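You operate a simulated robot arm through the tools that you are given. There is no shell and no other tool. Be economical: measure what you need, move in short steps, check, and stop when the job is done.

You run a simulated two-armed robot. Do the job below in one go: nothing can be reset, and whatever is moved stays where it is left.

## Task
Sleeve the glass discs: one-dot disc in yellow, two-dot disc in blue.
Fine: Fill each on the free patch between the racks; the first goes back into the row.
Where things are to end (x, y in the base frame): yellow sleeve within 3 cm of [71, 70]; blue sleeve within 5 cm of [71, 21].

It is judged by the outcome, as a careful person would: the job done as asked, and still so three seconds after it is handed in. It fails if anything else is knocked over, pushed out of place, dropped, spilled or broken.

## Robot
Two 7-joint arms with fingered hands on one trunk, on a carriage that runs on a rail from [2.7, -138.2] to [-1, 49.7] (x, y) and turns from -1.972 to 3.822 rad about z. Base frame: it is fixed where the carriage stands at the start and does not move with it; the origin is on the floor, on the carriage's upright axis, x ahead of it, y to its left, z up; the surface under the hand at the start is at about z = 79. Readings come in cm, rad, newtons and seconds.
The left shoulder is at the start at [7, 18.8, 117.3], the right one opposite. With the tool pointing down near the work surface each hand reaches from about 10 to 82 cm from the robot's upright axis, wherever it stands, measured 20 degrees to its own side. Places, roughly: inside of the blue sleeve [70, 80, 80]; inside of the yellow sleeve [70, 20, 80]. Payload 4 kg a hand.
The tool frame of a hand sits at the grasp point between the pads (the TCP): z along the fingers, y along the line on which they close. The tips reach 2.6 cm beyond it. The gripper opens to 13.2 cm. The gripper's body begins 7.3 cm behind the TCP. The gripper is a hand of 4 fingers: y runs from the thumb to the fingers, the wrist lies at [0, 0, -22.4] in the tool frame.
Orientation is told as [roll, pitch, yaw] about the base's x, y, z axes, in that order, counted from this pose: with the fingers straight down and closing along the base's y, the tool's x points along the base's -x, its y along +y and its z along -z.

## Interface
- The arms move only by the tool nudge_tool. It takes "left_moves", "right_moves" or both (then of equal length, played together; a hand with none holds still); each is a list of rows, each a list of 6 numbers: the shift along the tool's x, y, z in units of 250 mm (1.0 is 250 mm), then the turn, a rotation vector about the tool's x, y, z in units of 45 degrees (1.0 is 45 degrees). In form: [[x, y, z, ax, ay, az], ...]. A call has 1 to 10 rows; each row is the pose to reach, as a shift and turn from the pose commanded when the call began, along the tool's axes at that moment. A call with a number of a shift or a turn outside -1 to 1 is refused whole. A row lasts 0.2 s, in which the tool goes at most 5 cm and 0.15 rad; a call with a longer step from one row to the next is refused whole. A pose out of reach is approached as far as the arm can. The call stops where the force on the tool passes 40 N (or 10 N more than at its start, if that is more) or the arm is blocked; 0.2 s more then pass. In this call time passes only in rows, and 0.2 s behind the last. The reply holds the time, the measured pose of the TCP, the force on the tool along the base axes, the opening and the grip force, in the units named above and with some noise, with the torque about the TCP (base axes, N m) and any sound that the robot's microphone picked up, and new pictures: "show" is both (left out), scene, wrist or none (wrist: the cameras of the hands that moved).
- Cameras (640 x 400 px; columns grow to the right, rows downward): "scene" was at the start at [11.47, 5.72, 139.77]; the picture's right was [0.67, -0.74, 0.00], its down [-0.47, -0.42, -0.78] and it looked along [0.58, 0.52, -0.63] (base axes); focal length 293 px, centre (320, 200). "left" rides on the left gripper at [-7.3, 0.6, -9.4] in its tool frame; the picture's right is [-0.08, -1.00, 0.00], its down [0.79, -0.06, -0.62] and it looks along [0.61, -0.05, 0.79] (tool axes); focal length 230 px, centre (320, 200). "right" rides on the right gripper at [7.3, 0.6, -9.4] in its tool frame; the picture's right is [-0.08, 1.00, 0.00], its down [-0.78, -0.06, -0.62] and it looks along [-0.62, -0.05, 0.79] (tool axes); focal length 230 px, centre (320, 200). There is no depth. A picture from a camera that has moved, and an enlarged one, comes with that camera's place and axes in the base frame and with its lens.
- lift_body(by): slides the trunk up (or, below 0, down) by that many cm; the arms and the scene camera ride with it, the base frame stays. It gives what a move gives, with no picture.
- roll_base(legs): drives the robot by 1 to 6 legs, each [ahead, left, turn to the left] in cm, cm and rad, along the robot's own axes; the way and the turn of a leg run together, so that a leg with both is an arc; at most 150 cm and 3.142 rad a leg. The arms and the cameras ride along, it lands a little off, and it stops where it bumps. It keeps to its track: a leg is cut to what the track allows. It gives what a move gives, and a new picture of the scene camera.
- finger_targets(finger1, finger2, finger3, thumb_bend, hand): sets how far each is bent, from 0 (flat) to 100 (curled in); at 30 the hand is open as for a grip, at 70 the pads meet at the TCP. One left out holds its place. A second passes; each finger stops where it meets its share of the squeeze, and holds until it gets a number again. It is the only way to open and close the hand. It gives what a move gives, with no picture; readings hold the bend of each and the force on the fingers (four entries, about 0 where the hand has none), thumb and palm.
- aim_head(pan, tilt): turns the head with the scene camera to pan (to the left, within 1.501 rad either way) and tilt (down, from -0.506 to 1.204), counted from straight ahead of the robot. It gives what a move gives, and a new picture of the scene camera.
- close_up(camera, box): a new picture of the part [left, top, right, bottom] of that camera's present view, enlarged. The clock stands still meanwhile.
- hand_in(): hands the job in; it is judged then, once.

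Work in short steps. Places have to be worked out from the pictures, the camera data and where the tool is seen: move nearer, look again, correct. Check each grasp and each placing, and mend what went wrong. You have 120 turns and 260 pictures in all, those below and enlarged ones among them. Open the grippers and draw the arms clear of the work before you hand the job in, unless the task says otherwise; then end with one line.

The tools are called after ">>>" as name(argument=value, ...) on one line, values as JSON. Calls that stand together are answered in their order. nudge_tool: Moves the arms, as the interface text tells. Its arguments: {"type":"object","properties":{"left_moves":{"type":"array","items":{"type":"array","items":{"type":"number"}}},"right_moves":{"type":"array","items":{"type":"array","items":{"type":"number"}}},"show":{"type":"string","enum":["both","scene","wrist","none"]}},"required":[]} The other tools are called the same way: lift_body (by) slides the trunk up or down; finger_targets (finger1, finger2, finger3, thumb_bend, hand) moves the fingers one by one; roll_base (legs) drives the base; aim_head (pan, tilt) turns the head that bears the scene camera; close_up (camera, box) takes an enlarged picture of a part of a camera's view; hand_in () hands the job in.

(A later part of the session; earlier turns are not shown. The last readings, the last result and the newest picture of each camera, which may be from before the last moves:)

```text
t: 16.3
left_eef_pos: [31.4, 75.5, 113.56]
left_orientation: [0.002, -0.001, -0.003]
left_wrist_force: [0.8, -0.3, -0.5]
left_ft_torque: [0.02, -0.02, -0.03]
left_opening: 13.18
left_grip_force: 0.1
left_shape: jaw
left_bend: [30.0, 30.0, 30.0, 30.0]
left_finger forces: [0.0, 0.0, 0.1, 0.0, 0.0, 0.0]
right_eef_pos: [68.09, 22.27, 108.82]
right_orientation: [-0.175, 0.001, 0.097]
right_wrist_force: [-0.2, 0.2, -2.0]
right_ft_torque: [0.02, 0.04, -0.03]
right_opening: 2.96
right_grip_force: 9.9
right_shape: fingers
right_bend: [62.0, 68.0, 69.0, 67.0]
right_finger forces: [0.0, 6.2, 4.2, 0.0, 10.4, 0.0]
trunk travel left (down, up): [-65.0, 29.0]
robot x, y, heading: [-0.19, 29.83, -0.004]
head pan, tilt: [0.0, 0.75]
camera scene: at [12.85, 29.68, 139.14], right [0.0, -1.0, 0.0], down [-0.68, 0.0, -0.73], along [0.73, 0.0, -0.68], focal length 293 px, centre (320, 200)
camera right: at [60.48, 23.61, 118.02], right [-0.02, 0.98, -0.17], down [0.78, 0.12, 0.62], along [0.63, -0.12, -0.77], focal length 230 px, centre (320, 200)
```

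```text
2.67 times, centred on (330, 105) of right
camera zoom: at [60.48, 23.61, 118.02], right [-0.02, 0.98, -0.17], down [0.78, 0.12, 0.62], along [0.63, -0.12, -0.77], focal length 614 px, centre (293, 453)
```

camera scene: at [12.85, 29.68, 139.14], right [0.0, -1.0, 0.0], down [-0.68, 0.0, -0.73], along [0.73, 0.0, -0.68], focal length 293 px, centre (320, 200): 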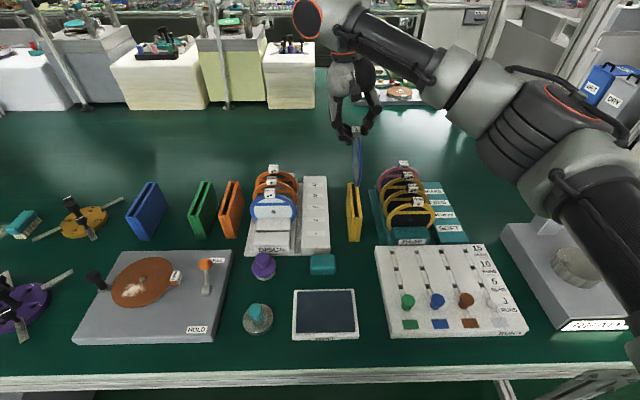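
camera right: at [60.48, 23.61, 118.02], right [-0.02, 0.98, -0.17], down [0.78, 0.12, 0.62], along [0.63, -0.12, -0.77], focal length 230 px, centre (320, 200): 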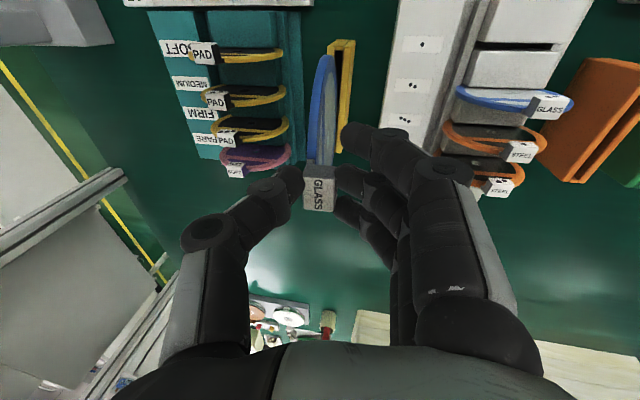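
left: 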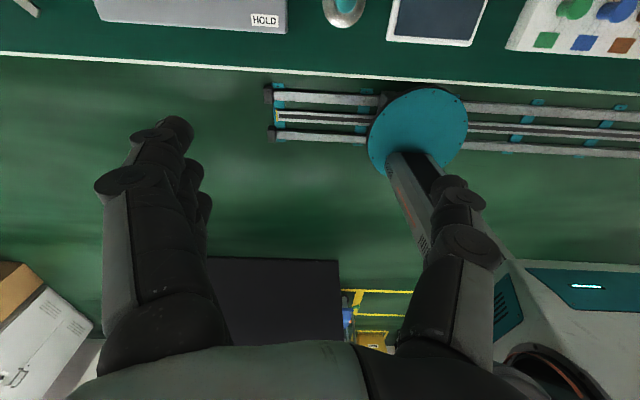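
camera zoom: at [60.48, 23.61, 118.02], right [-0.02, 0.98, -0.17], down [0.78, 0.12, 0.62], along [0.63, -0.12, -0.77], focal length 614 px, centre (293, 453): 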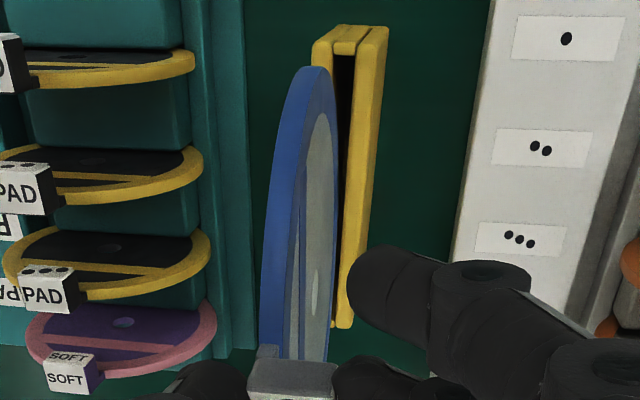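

The disc plane is yawed about +0.07 and the sleeve about −0.04; disc centre ≈[68, 21.35], slot centre ≈[68.5, 20.75]. I correct yaw and offset and lower until the disc is just above the sleeve.

>>> nudge_tool(right_moves=[[-0.0068, 0.008, 0.08, 0, 0.012, 0.07], [-0.0136, 0.0167, 0.16, 0, 0.0244, 0.138], [-0.0136, 0.0167, 0.241, 0, 0.0244, 0.138]], show="none")

>>> close_up(camera="scene", box=[320, 140, 390, 250])

>>> close_up(camera="right", box=[250, 20, 400, 180])

```text
t: 17.1
left_eef_pos: [31.34, 75.56, 113.4]
left_orientation: [0.002, 0.0, -0.002]
left_wrist_force: [0.5, -0.3, 0.1]
left_ft_torque: [-0.01, 0.01, 0.01]
left_opening: 13.17
left_grip_force: 0.1
left_shape: jaw
left_bend: [30.0, 30.0, 30.0, 30.0]
left_finger forces: [0.0, 0.1, 0.0, 0.0, 0.1, 0.0]
right_eef_pos: [68.52, 21.84, 102.8]
right_orientation: [-0.175, 0.002, -0.01]
right_wrist_force: [-0.4, -0.3, -1.8]
right_ft_torque: [0.0, 0.01, 0.01]
right_opening: 2.97
right_grip_force: 10.3
right_shape: fingers
right_bend: [62.0, 68.0, 69.0, 67.0]
right_finger forces: [0.0, 6.1, 4.1, 0.0, 10.3, 0.1]
trunk travel left (down, up): [-65.0, 29.0]
robot x, y, heading: [-0.22, 30.02, -0.002]
head pan, tilt: [0.0, 0.75]
```

```text
3.64 times, centred on (355, 195) of scene
camera zoom: at [12.85, 29.69, 139.15], right [0.0, -1.0, 0.0], down [-0.68, 0.0, -0.73], along [0.73, 0.0, -0.68], focal length 1067 px, centre (193, 218)
```

zoom: 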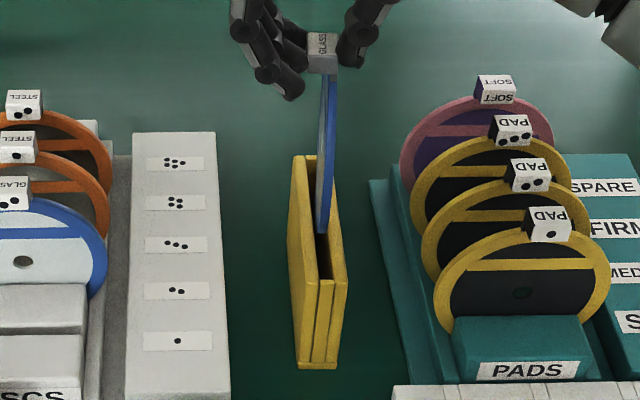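

```text
2.50 times, centred on (325, 100) of right
camera zoom: at [61.16, 24.06, 111.95], right [0.09, 0.98, -0.17], down [0.79, 0.04, 0.62], along [0.61, -0.19, -0.77], focal length 575 px, centre (308, 450)
```

zoom: 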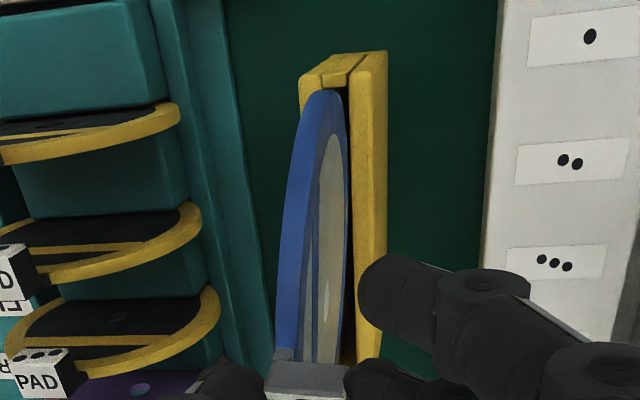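

I zoom both views tighter to separate yaw and lean.

>>> close_up(camera="scene", box=[330, 150, 380, 181])

>>> close_up(camera="scene", box=[330, 180, 380, 211])

>>> close_up(camera="right", box=[280, 30, 380, 92])

>>> close_up(camera="right", box=[270, 120, 430, 220])

```text
12.80 times, centred on (355, 166) of scene
camera zoom: at [12.85, 29.69, 139.15], right [0.0, -1.0, 0.0], down [-0.68, 0.0, -0.73], along [0.73, 0.0, -0.68], focal length 3754 px, centre (-128, 642)
```

zoom: 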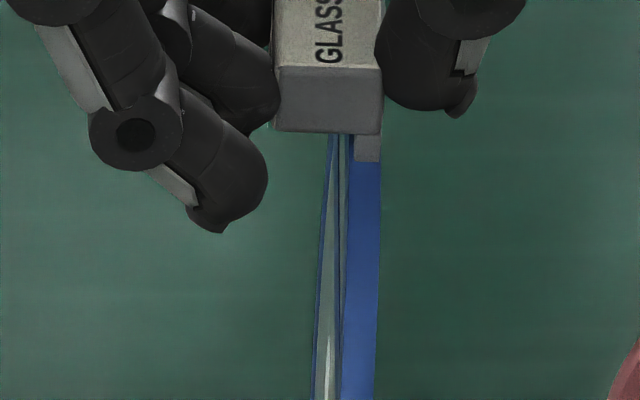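

```text
12.80 times, centred on (355, 196) of scene
camera zoom: at [12.85, 29.69, 139.15], right [0.0, -1.0, 0.0], down [-0.68, 0.0, -0.73], along [0.73, 0.0, -0.68], focal length 3754 px, centre (-128, 258)
```

zoom: 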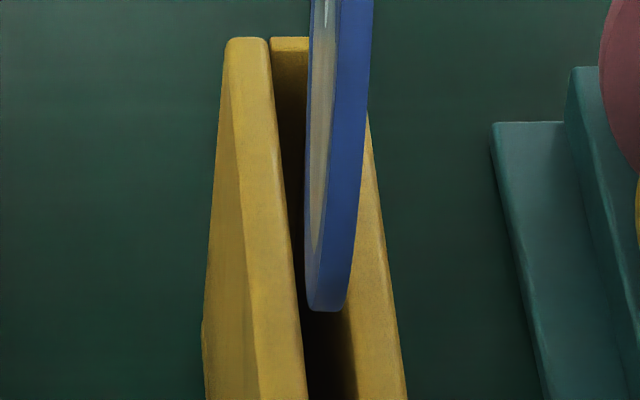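

```text
6.40 times, centred on (330, 61) of right
camera zoom: at [61.16, 24.06, 111.95], right [0.09, 0.98, -0.17], down [0.79, 0.04, 0.62], along [0.61, -0.19, -0.77], focal length 1472 px, centre (256, 1090)
```

zoom: 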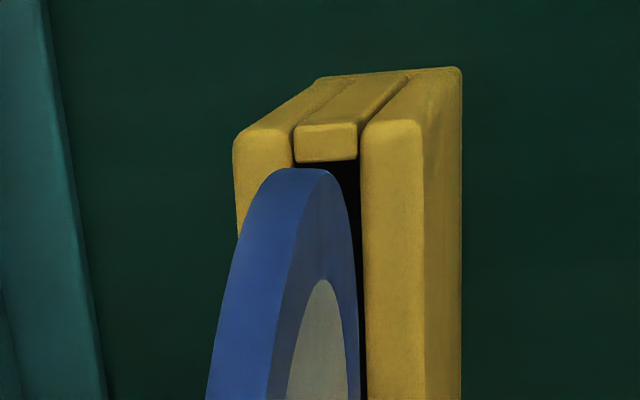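

```text
4.00 times, centred on (350, 170) of right
camera zoom: at [61.16, 24.06, 111.95], right [0.09, 0.98, -0.17], down [0.79, 0.04, 0.62], along [0.61, -0.19, -0.77], focal length 920 px, centre (200, 320)
```

zoom: 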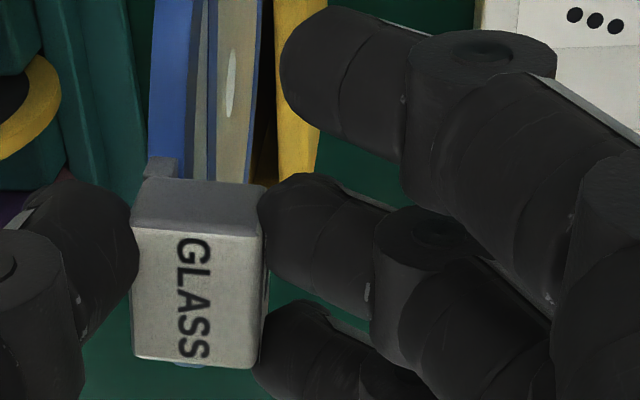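

Measured: disc yaw ≈−0.11, slight lean 0.044, disc thickness ≈0.57, slot ≈1.0 wide with centre y≈20.8. I correct yaw, lean and offset, and lower a bit.

>>> nudge_tool(right_moves=[[-0.004, -0.0057, 0.0, -0.056, -0.022, -0.1254], [-0.004, -0.0057, 0.0254, -0.056, -0.022, -0.1254]], show="none")

>>> close_up(camera="scene", box=[330, 150, 380, 181])

>>> close_up(camera="scene", box=[330, 180, 380, 211])

>>> close_up(camera="right", box=[270, 30, 390, 180])

```text
t: 17.7
left_eef_pos: [31.41, 75.62, 113.44]
left_orientation: [-0.001, 0.0, -0.004]
left_wrist_force: [-0.2, -0.8, 0.8]
left_ft_torque: [-0.03, 0.02, 0.02]
left_opening: 13.18
left_grip_force: 0.0
left_shape: jaw
left_bend: [30.0, 30.0, 30.0, 30.0]
left_finger forces: [0.1, 0.0, 0.0, 0.0, 0.1, 0.0]
right_eef_pos: [68.47, 21.55, 102.02]
right_orientation: [-0.132, -0.003, 0.091]
right_wrist_force: [0.0, 1.3, -1.3]
right_ft_torque: [0.04, 0.02, 0.01]
right_opening: 2.96
right_grip_force: 10.4
right_shape: fingers
right_bend: [62.0, 68.0, 69.0, 67.0]
right_finger forces: [0.0, 6.1, 4.2, 0.0, 10.3, 0.0]
trunk travel left (down, up): [-65.0, 29.0]
robot x, y, heading: [-0.59, 29.97, -0.007]
head pan, tilt: [0.0, 0.75]
```

```text
12.80 times, centred on (355, 166) of scene
camera zoom: at [12.85, 29.74, 139.15], right [0.0, -1.0, 0.0], down [-0.68, 0.0, -0.73], along [0.73, 0.0, -0.68], focal length 3754 px, centre (-128, 642)
```

zoom: 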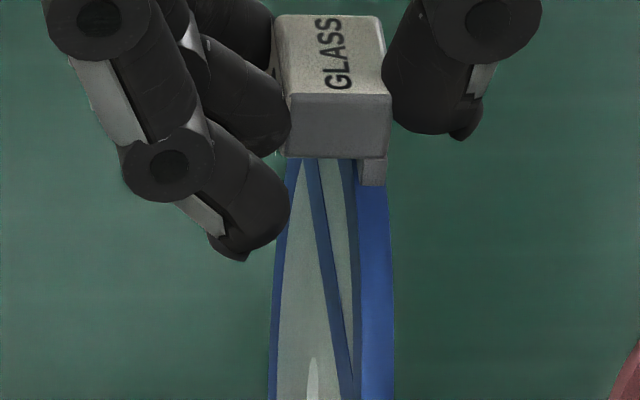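

```text
12.80 times, centred on (355, 196) of scene
camera zoom: at [12.85, 29.74, 139.15], right [0.0, -1.0, 0.0], down [-0.68, 0.0, -0.73], along [0.73, 0.0, -0.68], focal length 3754 px, centre (-128, 258)
```

zoom: 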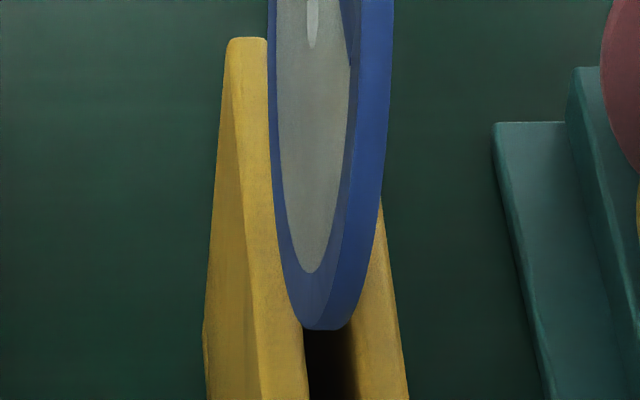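

```text
2.67 times, centred on (330, 105) of right
camera zoom: at [61.05, 22.67, 111.4], right [-0.01, 0.99, -0.13], down [0.78, 0.09, 0.62], along [0.63, -0.09, -0.77], focal length 614 px, centre (293, 453)
```

zoom: 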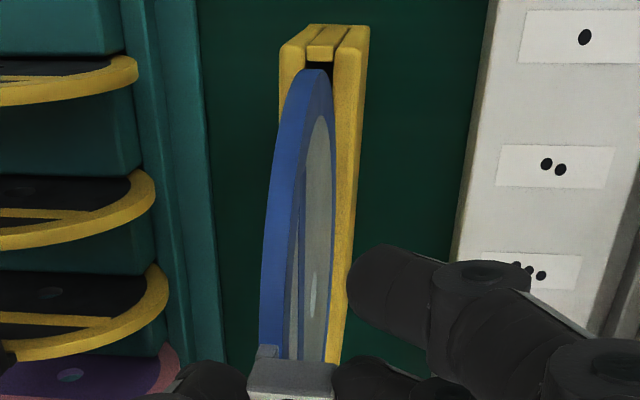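

Disc now nearly parallel, and its bottom sits centred over the slot in the scene view. I lower 2 cm carefully and check the force.

>>> nudge_tool(right_moves=[[-0.0038, 0.001, 0.02, 0, 0, 0], [-0.0038, 0.0037, 0.04, 0, 0, 0], [-0.0038, 0.0063, 0.06, 0, 0, 0], [-0.0038, 0.009, 0.08, 0, 0, 0]], show="none")

>>> close_up(camera="scene", box=[325, 150, 385, 250])

>>> close_up(camera="right", box=[270, 20, 390, 180])

```text
t: 18.7
left_eef_pos: [31.08, 75.62, 113.59]
left_orientation: [0.0, -0.003, -0.004]
left_wrist_force: [-0.4, 0.1, 0.4]
left_ft_torque: [0.0, -0.01, -0.01]
left_opening: 13.17
left_grip_force: 0.1
left_shape: jaw
left_bend: [30.0, 30.0, 30.0, 30.0]
left_finger forces: [0.0, 0.0, 0.0, 0.0, 0.0, 0.0]
right_eef_pos: [68.34, 21.53, 100.69]
right_orientation: [-0.132, -0.01, 0.09]
right_wrist_force: [-2.3, 0.3, 29.8]
right_ft_torque: [-0.06, -0.16, 0.09]
right_opening: 3.15
right_grip_force: 16.7
right_shape: fingers
right_bend: [62.0, 72.0, 72.0, 68.0]
right_finger forces: [0.0, 9.9, 7.8, 0.0, 15.3, 0.0]
trunk travel left (down, up): [-65.0, 29.0]
robot x, y, heading: [-0.74, 29.78, -0.005]
head pan, tilt: [0.0, 0.75]
```

```text
4.00 times, centred on (355, 200) of scene
camera zoom: at [12.32, 29.8, 139.25], right [0.0, -1.0, 0.0], down [-0.68, 0.0, -0.73], along [0.73, 0.0, -0.68], focal length 1173 px, centre (180, 200)
```

zoom: 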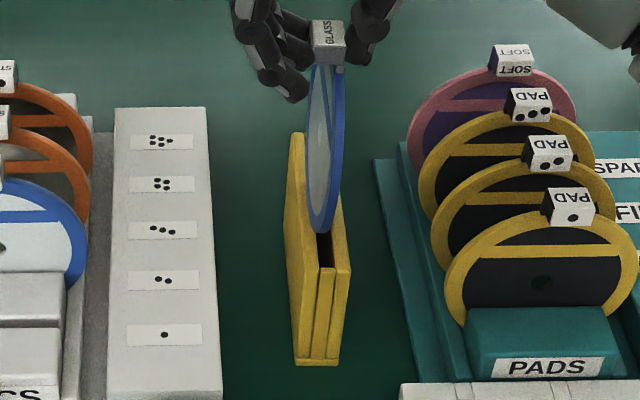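

```text
2.50 times, centred on (330, 100) of right
camera zoom: at [60.73, 22.62, 109.91], right [-0.01, 0.99, -0.13], down [0.77, 0.09, 0.63], along [0.63, -0.09, -0.77], focal length 575 px, centre (295, 450)
```

zoom: 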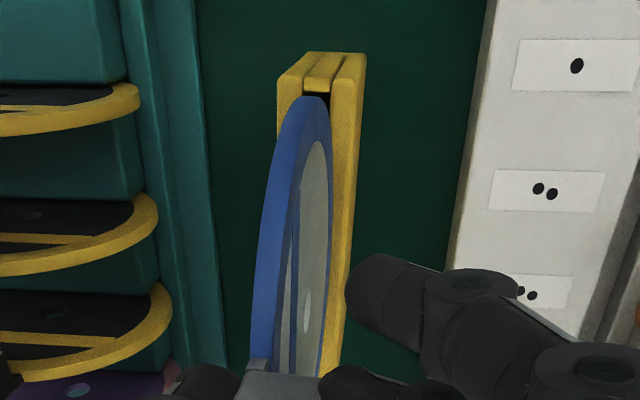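

It touched the wall top (30 N). I back up 0.8 cm at once and look at the offset.

>>> nudge_tool(right_moves=[[0, -0.0042, -0.0317, 0, 0, 0]], show="none")

>>> close_up(camera="scene", box=[330, 180, 380, 211])

>>> close_up(camera="scene", box=[330, 150, 380, 181])

>>> close_up(camera="right", box=[280, 30, 380, 92])

```text
t: 19.1
left_eef_pos: [31.47, 75.51, 113.42]
left_orientation: [0.0, -0.001, -0.003]
left_wrist_force: [0.0, 1.0, -0.3]
left_ft_torque: [-0.02, 0.0, -0.02]
left_opening: 13.17
left_grip_force: 0.0
left_shape: jaw
left_bend: [30.0, 30.0, 30.0, 30.0]
left_finger forces: [0.1, 0.0, 0.0, 0.0, 0.0, 0.0]
right_eef_pos: [68.48, 21.38, 100.87]
right_orientation: [-0.13, 0.0, 0.092]
right_wrist_force: [-0.3, 1.1, 9.2]
right_ft_torque: [0.03, -0.08, 0.01]
right_opening: 3.16
right_grip_force: 12.5
right_shape: fingers
right_bend: [62.0, 71.0, 72.0, 68.0]
right_finger forces: [0.0, 7.7, 5.2, 0.0, 11.7, 0.1]
trunk travel left (down, up): [-65.0, 29.0]
robot x, y, heading: [-0.48, 29.49, -0.01]
head pan, tilt: [0.0, 0.75]
```

```text
12.80 times, centred on (355, 196) of scene
camera zoom: at [12.77, 29.74, 139.12], right [0.0, -1.0, 0.0], down [-0.68, 0.0, -0.73], along [0.73, 0.0, -0.68], focal length 3754 px, centre (-128, 258)
```

zoom: 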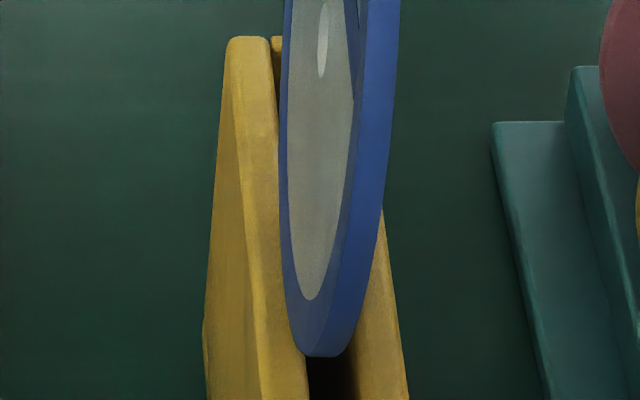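

```text
12.80 times, centred on (355, 166) of scene
camera zoom: at [12.77, 29.74, 139.12], right [0.0, -1.0, 0.0], down [-0.68, 0.0, -0.73], along [0.73, 0.0, -0.68], focal length 3754 px, centre (-128, 642)
```

zoom: 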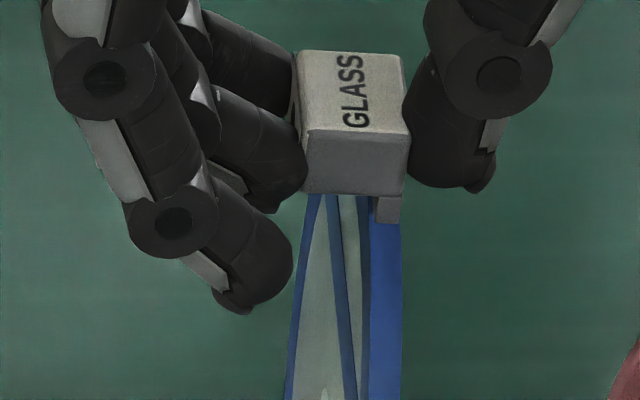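

```text
6.40 times, centred on (330, 61) of right
camera zoom: at [61.08, 22.52, 110.16], right [-0.01, 0.99, -0.13], down [0.78, 0.09, 0.62], along [0.63, -0.09, -0.77], focal length 1472 px, centre (256, 1090)
```

zoom: 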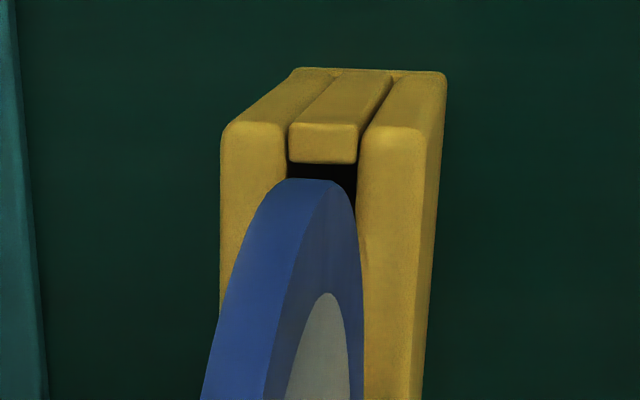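

The torque (contact ≈0.3 cm on −y side of TCP) and the wrist view suggest the disc sits on the +y wall. I lift 0.5, shift −y 0.3 and lower gently again.

>>> nudge_tool(right_moves=[[0, -0.0026, -0.0198, 0, 0, 0], [0.001, -0.0145, -0.0182, 0, 0, 0], [0.001, -0.0124, -0.002, 0, 0, 0], [0.001, -0.0103, 0.0135, 0, 0, 0]], show="none")

>>> close_up(camera="scene", box=[330, 180, 380, 211])

>>> close_up(camera="right", box=[280, 30, 400, 200])

```text
t: 20.1
left_eef_pos: [31.27, 75.45, 113.38]
left_orientation: [-0.002, -0.001, -0.005]
left_wrist_force: [-0.5, 0.5, 0.5]
left_ft_torque: [0.02, 0.01, -0.01]
left_opening: 13.17
left_grip_force: 0.0
left_shape: jaw
left_bend: [30.0, 30.0, 30.0, 30.0]
left_finger forces: [0.0, 0.1, 0.0, 0.0, 0.0, 0.0]
right_eef_pos: [68.55, 21.08, 100.61]
right_orientation: [-0.132, -0.002, 0.09]
right_wrist_force: [-0.4, 0.1, 0.7]
right_ft_torque: [-0.11, 0.03, 0.01]
right_opening: 2.94
right_grip_force: 11.4
right_shape: fingers
right_bend: [62.0, 69.0, 70.0, 68.0]
right_finger forces: [0.1, 6.4, 4.4, 0.0, 11.4, 0.0]
trunk travel left (down, up): [-65.0, 29.0]
robot x, y, heading: [-0.9, 29.97, -0.002]
head pan, tilt: [0.0, 0.75]
```

```text
12.80 times, centred on (355, 196) of scene
camera zoom: at [12.74, 29.72, 139.16], right [0.0, -1.0, 0.0], down [-0.68, 0.0, -0.73], along [0.73, 0.0, -0.68], focal length 3754 px, centre (-128, 258)
```

zoom: 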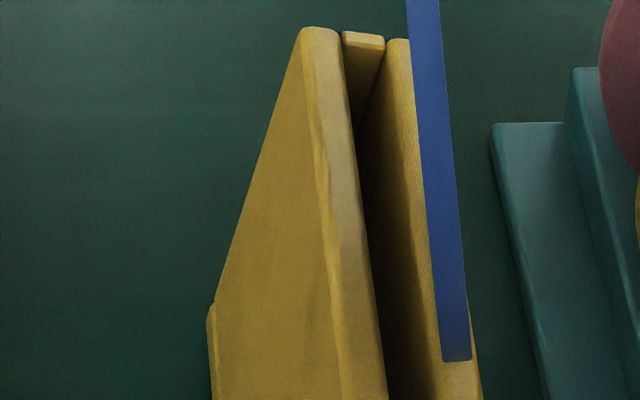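

```text
2.35 times, centred on (340, 115) of right
camera zoom: at [61.05, 22.15, 109.93], right [-0.01, 0.99, -0.13], down [0.78, 0.09, 0.62], along [0.63, -0.09, -0.77], focal length 541 px, centre (273, 400)
```

zoom: 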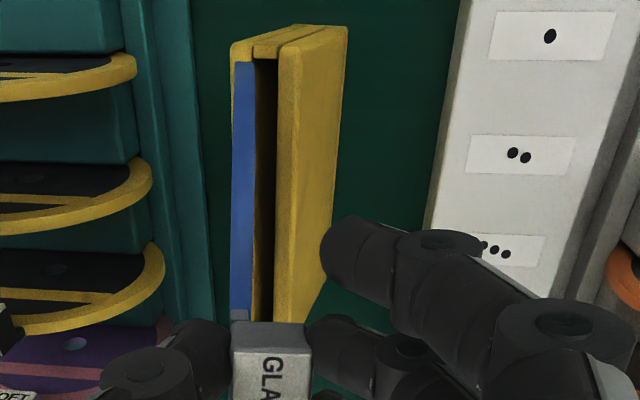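

The sleeve seems to have tilted. I look wider before anything else.

>>> close_up(camera="scene", box=[310, 130, 410, 260])

>>> close_up(camera="scene", box=[330, 205, 390, 245])

>>> close_up(camera="scene", box=[330, 150, 380, 181])

```text
3.08 times, centred on (360, 195) of scene
camera zoom: at [12.74, 29.72, 139.16], right [0.0, -1.0, 0.0], down [-0.68, 0.0, -0.73], along [0.73, 0.0, -0.68], focal length 902 px, centre (197, 215)
```

zoom: 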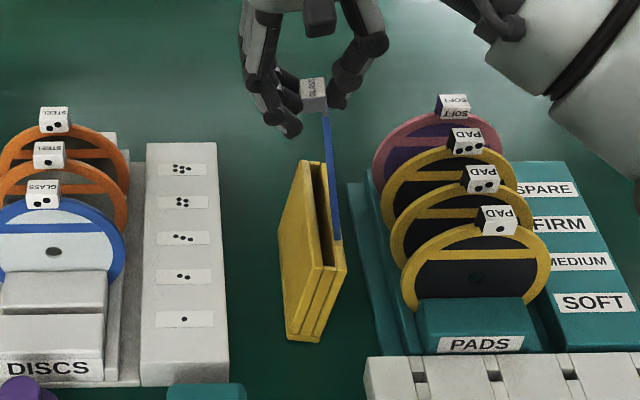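

```text
10.00 times, centred on (360, 225) of scene
camera zoom: at [12.74, 29.72, 139.16], right [0.0, -1.0, 0.0], down [-0.68, 0.0, -0.73], along [0.73, 0.0, -0.68], focal length 2933 px, centre (-80, -50)
```

zoom: 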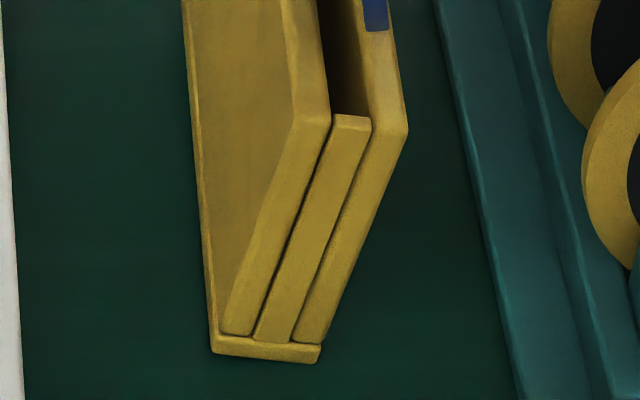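

```text
12.80 times, centred on (355, 166) of scene
camera zoom: at [12.74, 29.72, 139.16], right [0.0, -1.0, 0.0], down [-0.68, 0.0, -0.73], along [0.73, 0.0, -0.68], focal length 3754 px, centre (-128, 642)
```

zoom: 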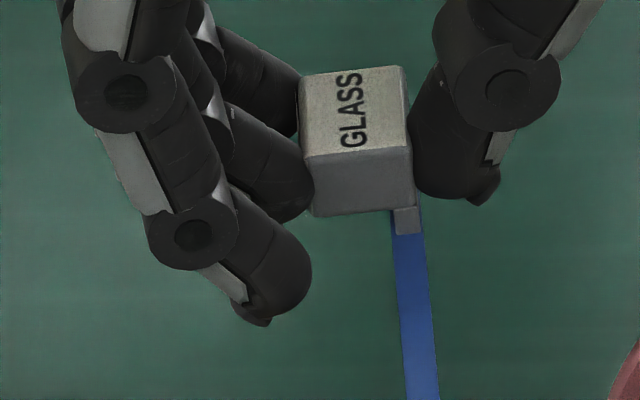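

The disc is resting on the −y wall and holds the sleeve leaning ~10° to −y; the disc also swung in the grip (bottom to −y). I ease +y 1.6 cm slowly to let the sleeve rock back upright, then lift 1.5 cm.

>>> nudge_tool(right_moves=[[-0.0005, 0.006, -0.001, 0, 0, 0], [-0.001, 0.013, -0.0015, 0, 0, 0], [-0.0015, 0.02, -0.0025, 0, 0, 0], [-0.002, 0.027, -0.003, 0, 0, 0], [-0.0025, 0.034, -0.004, 0, 0, 0], [-0.003, 0.041, -0.005, 0, 0, 0], [-0.0035, 0.048, -0.006, 0, 0, 0], [-0.004, 0.055, -0.007, 0, 0, 0], [-0.0045, 0.063, -0.008, 0, 0, 0]], show="scene")

>>> close_up(camera="scene", box=[310, 130, 410, 260])

```text
t: 22.1
left_eef_pos: [31.38, 75.68, 113.43]
left_orientation: [0.0, 0.001, -0.003]
left_wrist_force: [0.7, -0.5, 0.2]
left_ft_torque: [-0.02, 0.0, 0.02]
left_opening: 13.17
left_grip_force: 0.1
left_shape: jaw
left_bend: [30.0, 30.0, 30.0, 30.0]
left_finger forces: [0.1, 0.0, 0.0, 0.0, 0.0, 0.1]
right_eef_pos: [68.49, 22.65, 100.7]
right_orientation: [-0.131, -0.002, 0.088]
right_wrist_force: [0.1, -0.9, 1.6]
right_ft_torque: [-0.1, 0.02, -0.01]
right_opening: 2.94
right_grip_force: 10.9
right_shape: fingers
right_bend: [62.0, 68.0, 70.0, 68.0]
right_finger forces: [0.1, 6.4, 4.4, 0.1, 11.2, 0.1]
trunk travel left (down, up): [-65.0, 29.0]
robot x, y, heading: [-0.64, 29.83, -0.004]
head pan, tilt: [0.0, 0.75]
camera scene: at [12.79, 29.73, 139.15], right [0.0, -1.0, 0.0], down [-0.68, 0.0, -0.73], along [0.73, 0.0, -0.68], focal length 293 px, centre (320, 200)
```

scene: 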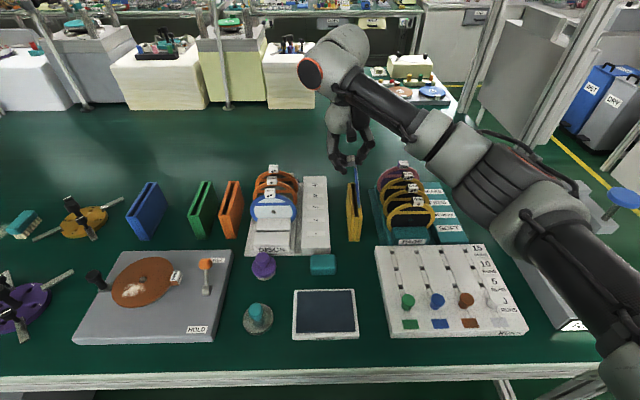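

```text
3.08 times, centred on (360, 195) of scene
camera zoom: at [12.79, 29.73, 139.15], right [0.0, -1.0, 0.0], down [-0.68, 0.0, -0.73], along [0.73, 0.0, -0.68], focal length 902 px, centre (197, 215)
```

zoom: 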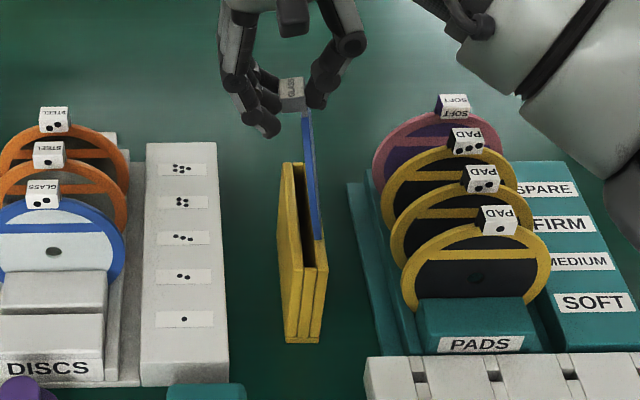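

The sleeve is upright again in its place. I lift off and measure the disc's lean.

>>> nudge_tool(right_moves=[[0, -0.0048, -0.0357, 0, 0, 0], [0, -0.0095, -0.0714, 0, 0, 0], [0, -0.0143, -0.107, 0, 0, 0]], show="none")

>>> close_up(camera="scene", box=[325, 140, 385, 178])

>>> close_up(camera="scene", box=[325, 175, 385, 213])

>>> close_up(camera="right", box=[250, 30, 430, 230])

```text
t: 22.9
left_eef_pos: [31.4, 75.5, 113.41]
left_orientation: [0.0, -0.001, -0.003]
left_wrist_force: [-0.8, -0.7, 0.3]
left_ft_torque: [0.04, 0.0, 0.0]
left_opening: 13.19
left_grip_force: 0.0
left_shape: jaw
left_bend: [30.0, 30.0, 30.0, 30.0]
left_finger forces: [0.1, 0.0, 0.1, 0.0, 0.0, 0.0]
right_eef_pos: [68.53, 22.69, 103.33]
right_orientation: [-0.132, -0.003, 0.09]
right_wrist_force: [-0.8, -0.1, -1.2]
right_ft_torque: [-0.01, 0.02, -0.01]
right_opening: 2.98
right_grip_force: 9.7
right_shape: fingers
right_bend: [62.0, 69.0, 70.0, 68.0]
right_finger forces: [0.1, 6.2, 3.9, 0.1, 9.9, 0.0]
trunk travel left (down, up): [-65.0, 29.0]
robot x, y, heading: [-0.28, 29.69, 0.002]
head pan, tilt: [0.0, 0.75]
```

```text
10.53 times, centred on (355, 159) of scene
camera zoom: at [12.8, 29.73, 139.15], right [0.0, -1.0, 0.0], down [-0.68, 0.0, -0.73], along [0.73, 0.0, -0.68], focal length 3087 px, centre (-48, 632)
```

zoom: 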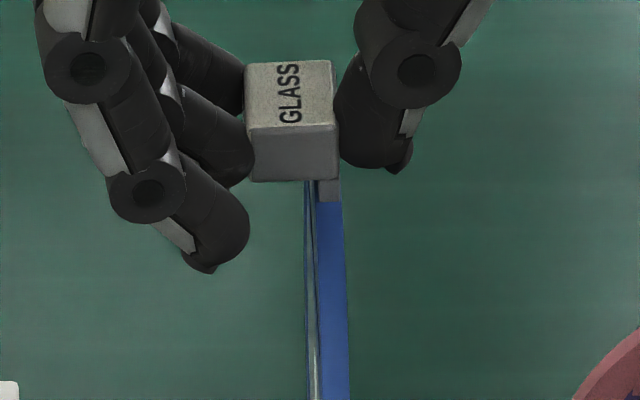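

```text
10.53 times, centred on (355, 194) of scene
camera zoom: at [12.8, 29.73, 139.15], right [0.0, -1.0, 0.0], down [-0.68, 0.0, -0.73], along [0.73, 0.0, -0.68], focal length 3087 px, centre (-48, 263)
```

zoom: 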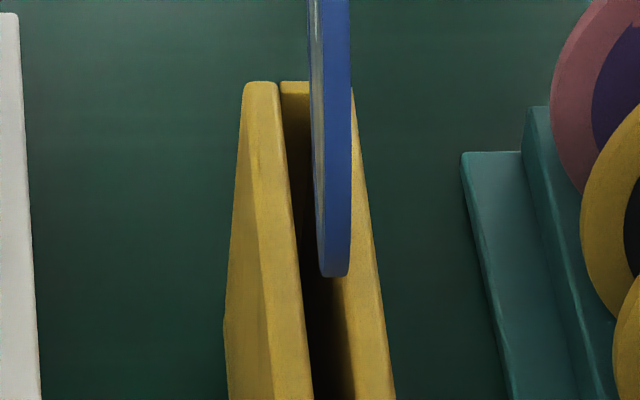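

```text
2.00 times, centred on (340, 130) of right
camera zoom: at [60.97, 23.71, 112.64], right [-0.01, 0.99, -0.13], down [0.78, 0.09, 0.62], along [0.63, -0.09, -0.77], focal length 460 px, centre (280, 340)
```

zoom: 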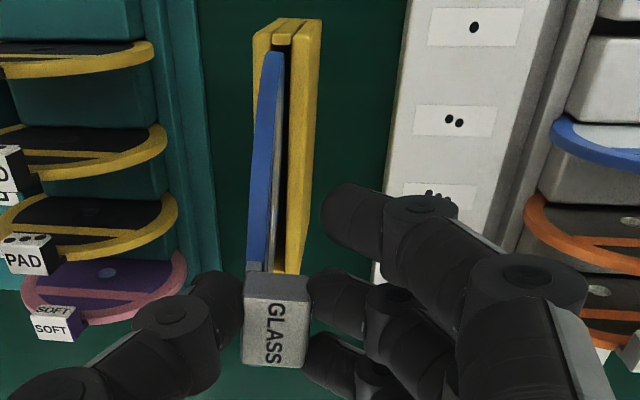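

Disc lean ≈0.084 (bottom to −y), yaw ≈−0.055, centre y≈21.1. I correct roll, yaw and y so the disc is upright over the slot (y≈20.8), slightly above the top.

>>> nudge_tool(right_moves=[[0, -0.016, 0, -0.053, -0.009, -0.031], [-0.0007, -0.0322, 0, -0.1066, -0.018, -0.0619], [-0.0007, -0.0322, 0.0325, -0.1066, -0.018, -0.0619]], show="none")

>>> close_up(camera="scene", box=[325, 140, 385, 178])

>>> close_up(camera="scene", box=[325, 175, 385, 213])

>>> close_up(camera="right", box=[270, 30, 390, 180])

```text
t: 23.7
left_eef_pos: [31.52, 75.72, 113.41]
left_orientation: [0.001, 0.0, -0.004]
left_wrist_force: [-1.0, -1.3, 0.1]
left_ft_torque: [0.0, 0.02, 0.02]
left_opening: 13.17
left_grip_force: 0.1
left_shape: jaw
left_bend: [30.0, 30.0, 30.0, 30.0]
left_finger forces: [0.1, 0.0, 0.1, 0.0, 0.0, 0.0]
right_eef_pos: [68.61, 21.74, 102.55]
right_orientation: [-0.048, -0.013, 0.14]
right_wrist_force: [-0.7, 1.2, -2.0]
right_ft_torque: [-0.01, 0.0, 0.03]
right_opening: 2.97
right_grip_force: 9.9
right_shape: fingers
right_bend: [62.0, 69.0, 70.0, 68.0]
right_finger forces: [0.1, 6.1, 3.9, 0.1, 9.9, 0.1]
trunk travel left (down, up): [-65.0, 29.0]
robot x, y, heading: [-0.61, 29.63, -0.001]
head pan, tilt: [0.0, 0.75]
```

```text
10.53 times, centred on (355, 159) of scene
camera zoom: at [12.85, 29.75, 139.15], right [0.0, -1.0, 0.0], down [-0.68, 0.0, -0.73], along [0.73, 0.0, -0.68], focal length 3087 px, centre (-48, 632)
```

zoom: 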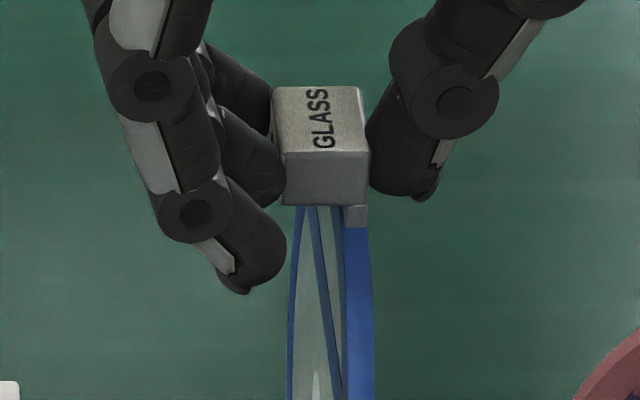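

```text
10.53 times, centred on (355, 194) of scene
camera zoom: at [12.85, 29.75, 139.15], right [0.0, -1.0, 0.0], down [-0.68, 0.0, -0.73], along [0.73, 0.0, -0.68], focal length 3087 px, centre (-48, 263)
```

zoom: 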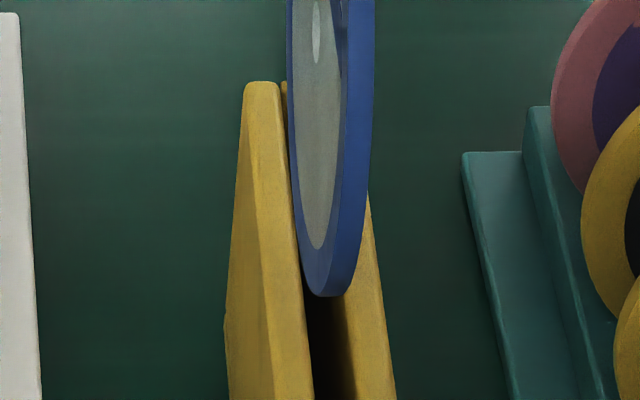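

```text
2.67 times, centred on (330, 105) of right
camera zoom: at [61.04, 21.69, 111.98], right [-0.06, 1.0, -0.05], down [0.77, 0.08, 0.63], along [0.63, 0.0, -0.78], focal length 614 px, centre (293, 453)
```

zoom: 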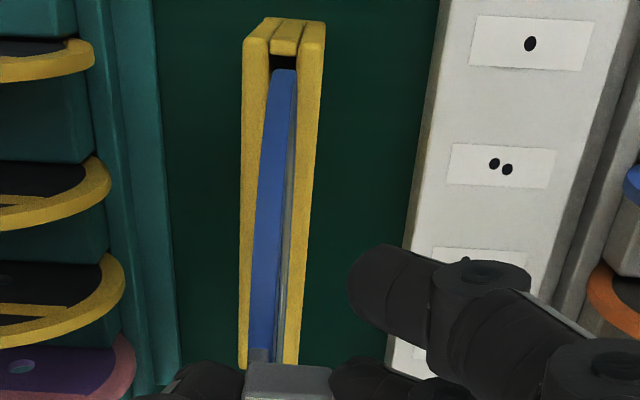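

Close now: disc centred within ~0.2 cm, remaining lean ≈0.05. I correct that and lower 0.7 cm.

>>> nudge_tool(right_moves=[[0.003, -0.0196, 0.002, -0.0567, -0.008, 0], [0.003, -0.0196, 0.029, -0.0567, -0.008, 0]], show="none")

>>> close_up(camera="scene", box=[325, 140, 385, 178])

>>> close_up(camera="scene", box=[325, 175, 385, 213])

>>> close_up(camera="right", box=[270, 30, 390, 180])

```text
t: 24.3
left_eef_pos: [31.4, 75.54, 113.37]
left_orientation: [0.0, 0.0, -0.001]
left_wrist_force: [-0.4, 0.9, -0.1]
left_ft_torque: [-0.02, 0.03, 0.01]
left_opening: 13.18
left_grip_force: 0.1
left_shape: jaw
left_bend: [30.0, 30.0, 30.0, 30.0]
left_finger forces: [0.0, 0.0, 0.0, 0.1, 0.0, 0.1]
right_eef_pos: [68.63, 21.16, 101.92]
right_orientation: [0.0, -0.018, 0.14]
right_wrist_force: [-0.3, 0.0, -1.3]
right_ft_torque: [0.03, 0.01, 0.0]
right_opening: 3.01
right_grip_force: 9.4
right_shape: fingers
right_bend: [62.0, 69.0, 70.0, 68.0]
right_finger forces: [0.0, 6.2, 3.9, 0.1, 9.9, 0.0]
trunk travel left (down, up): [-65.0, 29.0]
robot x, y, heading: [-0.56, 29.92, -0.001]
head pan, tilt: [0.0, 0.75]
```

```text
10.53 times, centred on (355, 159) of scene
camera zoom: at [12.84, 29.77, 139.15], right [0.0, -1.0, 0.0], down [-0.68, 0.0, -0.73], along [0.73, 0.0, -0.68], focal length 3087 px, centre (-48, 632)
```

zoom: 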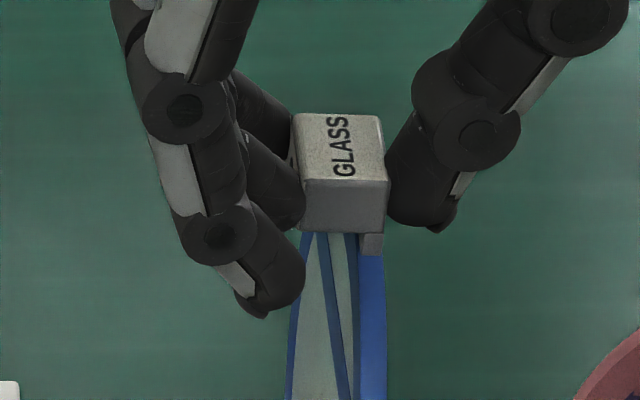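

```text
10.53 times, centred on (355, 194) of scene
camera zoom: at [12.84, 29.77, 139.15], right [0.0, -1.0, 0.0], down [-0.68, 0.0, -0.73], along [0.73, 0.0, -0.68], focal length 3087 px, centre (-48, 263)
```

zoom: 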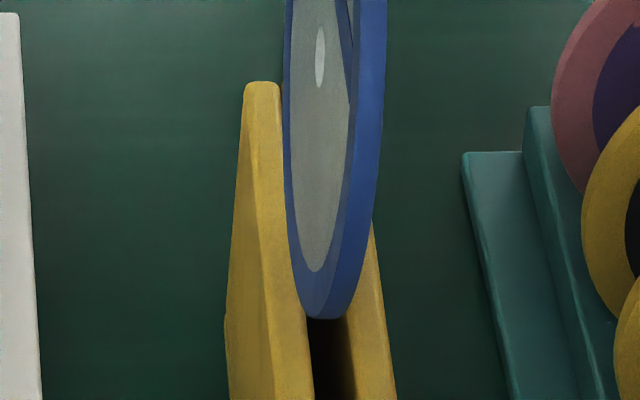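

```text
2.67 times, centred on (330, 105) of right
camera zoom: at [61.04, 20.73, 111.27], right [-0.06, 1.0, 0.0], down [0.77, 0.05, 0.63], along [0.63, 0.04, -0.78], focal length 614 px, centre (293, 453)
```

zoom: 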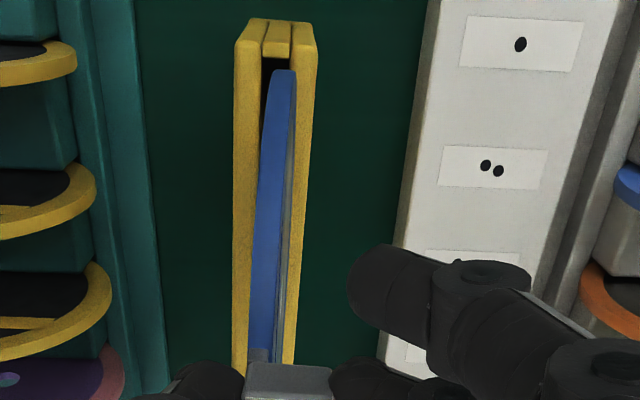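

The re-evaluated fit puts the disc slightly to −y (≈20.6 against slot ≈20.8), yaw within 0.02. I shift +y 0.2 and lower 0.7 cm, watching the force.

>>> nudge_tool(right_moves=[[-0.0011, 0.0079, 0, 0, 0, -0.0255], [-0.0011, 0.0079, 0.008, 0, 0, -0.0255], [-0.0011, 0.0079, 0.018, 0, 0, -0.0255], [-0.0011, 0.0079, 0.028, 0, 0, -0.0255]], show="none")

>>> close_up(camera="scene", box=[325, 175, 385, 213])

>>> close_up(camera="right", box=[270, 30, 390, 180])

```text
t: 25.3
left_eef_pos: [31.34, 75.51, 113.4]
left_orientation: [0.001, -0.001, -0.003]
left_wrist_force: [-0.1, 0.0, 0.9]
left_ft_torque: [-0.02, -0.01, -0.02]
left_opening: 13.18
left_grip_force: 0.1
left_shape: jaw
left_bend: [30.0, 30.0, 30.0, 30.0]
left_finger forces: [0.0, 0.0, 0.0, 0.1, 0.0, 0.1]
right_eef_pos: [68.6, 21.42, 101.27]
right_orientation: [-0.005, -0.02, 0.161]
right_wrist_force: [0.4, -0.5, -2.0]
right_ft_torque: [0.03, -0.04, 0.01]
right_opening: 2.97
right_grip_force: 10.1
right_shape: fingers
right_bend: [62.0, 69.0, 70.0, 68.0]
right_finger forces: [0.1, 6.1, 3.8, 0.0, 9.9, 0.0]
trunk travel left (down, up): [-65.0, 29.0]
robot x, y, heading: [-0.6, 29.71, -0.004]
head pan, tilt: [0.0, 0.75]
```

```text
10.53 times, centred on (355, 194) of scene
camera zoom: at [12.83, 29.73, 139.15], right [0.0, -1.0, 0.0], down [-0.68, 0.0, -0.73], along [0.73, 0.0, -0.68], focal length 3087 px, centre (-48, 263)
```

zoom: 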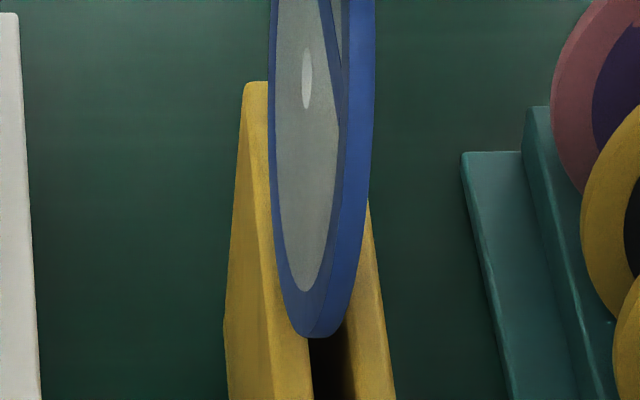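

```text
2.67 times, centred on (330, 105) of right
camera zoom: at [61.14, 20.79, 110.53], right [-0.08, 1.0, 0.0], down [0.77, 0.07, 0.63], along [0.63, 0.05, -0.78], focal length 614 px, centre (293, 453)
```

zoom: 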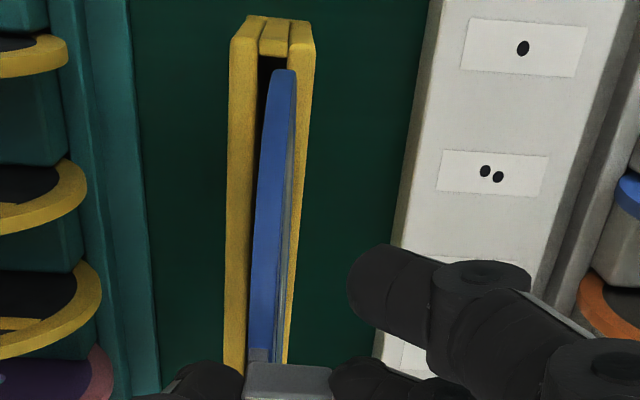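

No contact yet. I lower another 0.5 cm in small rows.

>>> nudge_tool(right_moves=[[0, 0, 0.007, 0, 0, 0], [0, 0, 0.014, 0, 0, 0], [0, 0, 0.02, 0, 0, 0]], show="none")

>>> close_up(camera="scene", box=[325, 175, 385, 213])

```text
t: 26.1
left_eef_pos: [31.25, 75.55, 113.46]
left_orientation: [0.0, -0.001, -0.003]
left_wrist_force: [0.0, 0.9, 0.2]
left_ft_torque: [0.03, 0.02, -0.02]
left_opening: 13.18
left_grip_force: 0.0
left_shape: jaw
left_bend: [30.0, 30.0, 30.0, 30.0]
left_finger forces: [0.1, 0.0, 0.0, 0.0, 0.0, 0.0]
right_eef_pos: [68.67, 21.3, 100.9]
right_orientation: [-0.005, -0.021, 0.161]
right_wrist_force: [-0.3, -0.1, 9.7]
right_ft_torque: [-0.02, -0.04, 0.01]
right_opening: 2.94
right_grip_force: 12.2
right_shape: fingers
right_bend: [62.0, 70.0, 70.0, 68.0]
right_finger forces: [0.0, 7.6, 4.9, 0.0, 11.8, 0.0]
trunk travel left (down, up): [-65.0, 29.0]
robot x, y, heading: [-0.65, 29.93, -0.007]
head pan, tilt: [0.0, 0.75]
```

```text
10.53 times, centred on (355, 194) of scene
camera zoom: at [12.64, 29.75, 139.19], right [0.0, -1.0, 0.0], down [-0.68, 0.0, -0.73], along [0.73, 0.0, -0.68], focal length 3087 px, centre (-48, 263)
```

zoom: 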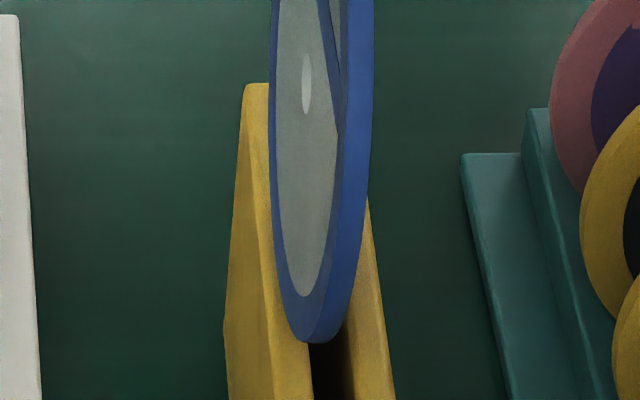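

A two-edge fit from the scene view gives disc centre y≈21.2, yaw ≈+0.045, so it sits on the +y wall (slot ≈20.8). I raise slightly, shift −y 0.4, yaw −0.045, then lower gently.

>>> nudge_tool(right_moves=[[0, 0, -0.016, 0, 0, 0], [0.0026, -0.0158, -0.016, 0, 0, 0.057]], show="none")

>>> close_up(camera="scene", box=[325, 175, 385, 213])

>>> close_up(camera="right", box=[270, 30, 390, 180])

```text
t: 26.7
left_eef_pos: [31.45, 75.45, 113.59]
left_orientation: [0.0, -0.001, -0.003]
left_wrist_force: [0.0, -0.1, -0.1]
left_ft_torque: [-0.01, 0.01, -0.03]
left_opening: 13.18
left_grip_force: 0.0
left_shape: jaw
left_bend: [30.0, 30.0, 30.0, 30.0]
left_finger forces: [0.0, 0.0, 0.0, 0.0, 0.1, 0.0]
right_eef_pos: [68.61, 20.89, 100.96]
right_orientation: [-0.004, -0.018, 0.113]
right_wrist_force: [0.3, 0.3, -1.9]
right_ft_torque: [0.0, -0.01, 0.01]
right_opening: 3.02
right_grip_force: 10.4
right_shape: fingers
right_bend: [62.0, 69.0, 70.0, 68.0]
right_finger forces: [0.1, 6.3, 4.0, 0.0, 10.2, 0.1]
trunk travel left (down, up): [-65.0, 29.0]
robot x, y, heading: [-0.6, 29.82, -0.001]
head pan, tilt: [0.0, 0.75]
```

```text
10.53 times, centred on (355, 194) of scene
camera zoom: at [12.78, 29.7, 139.14], right [0.0, -1.0, 0.0], down [-0.68, 0.0, -0.73], along [0.73, 0.0, -0.68], focal length 3087 px, centre (-48, 263)
```

zoom: 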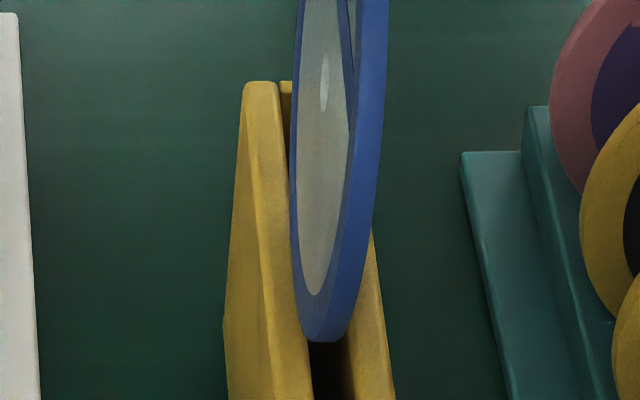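

```text
2.67 times, centred on (330, 105) of right
camera zoom: at [61.1, 20.66, 110.4], right [-0.04, 1.0, 0.0], down [0.78, 0.03, 0.63], along [0.63, 0.02, -0.78], focal length 614 px, centre (293, 453)
```

zoom: 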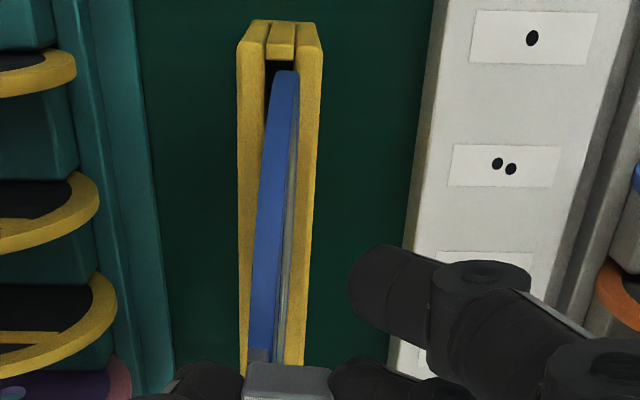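

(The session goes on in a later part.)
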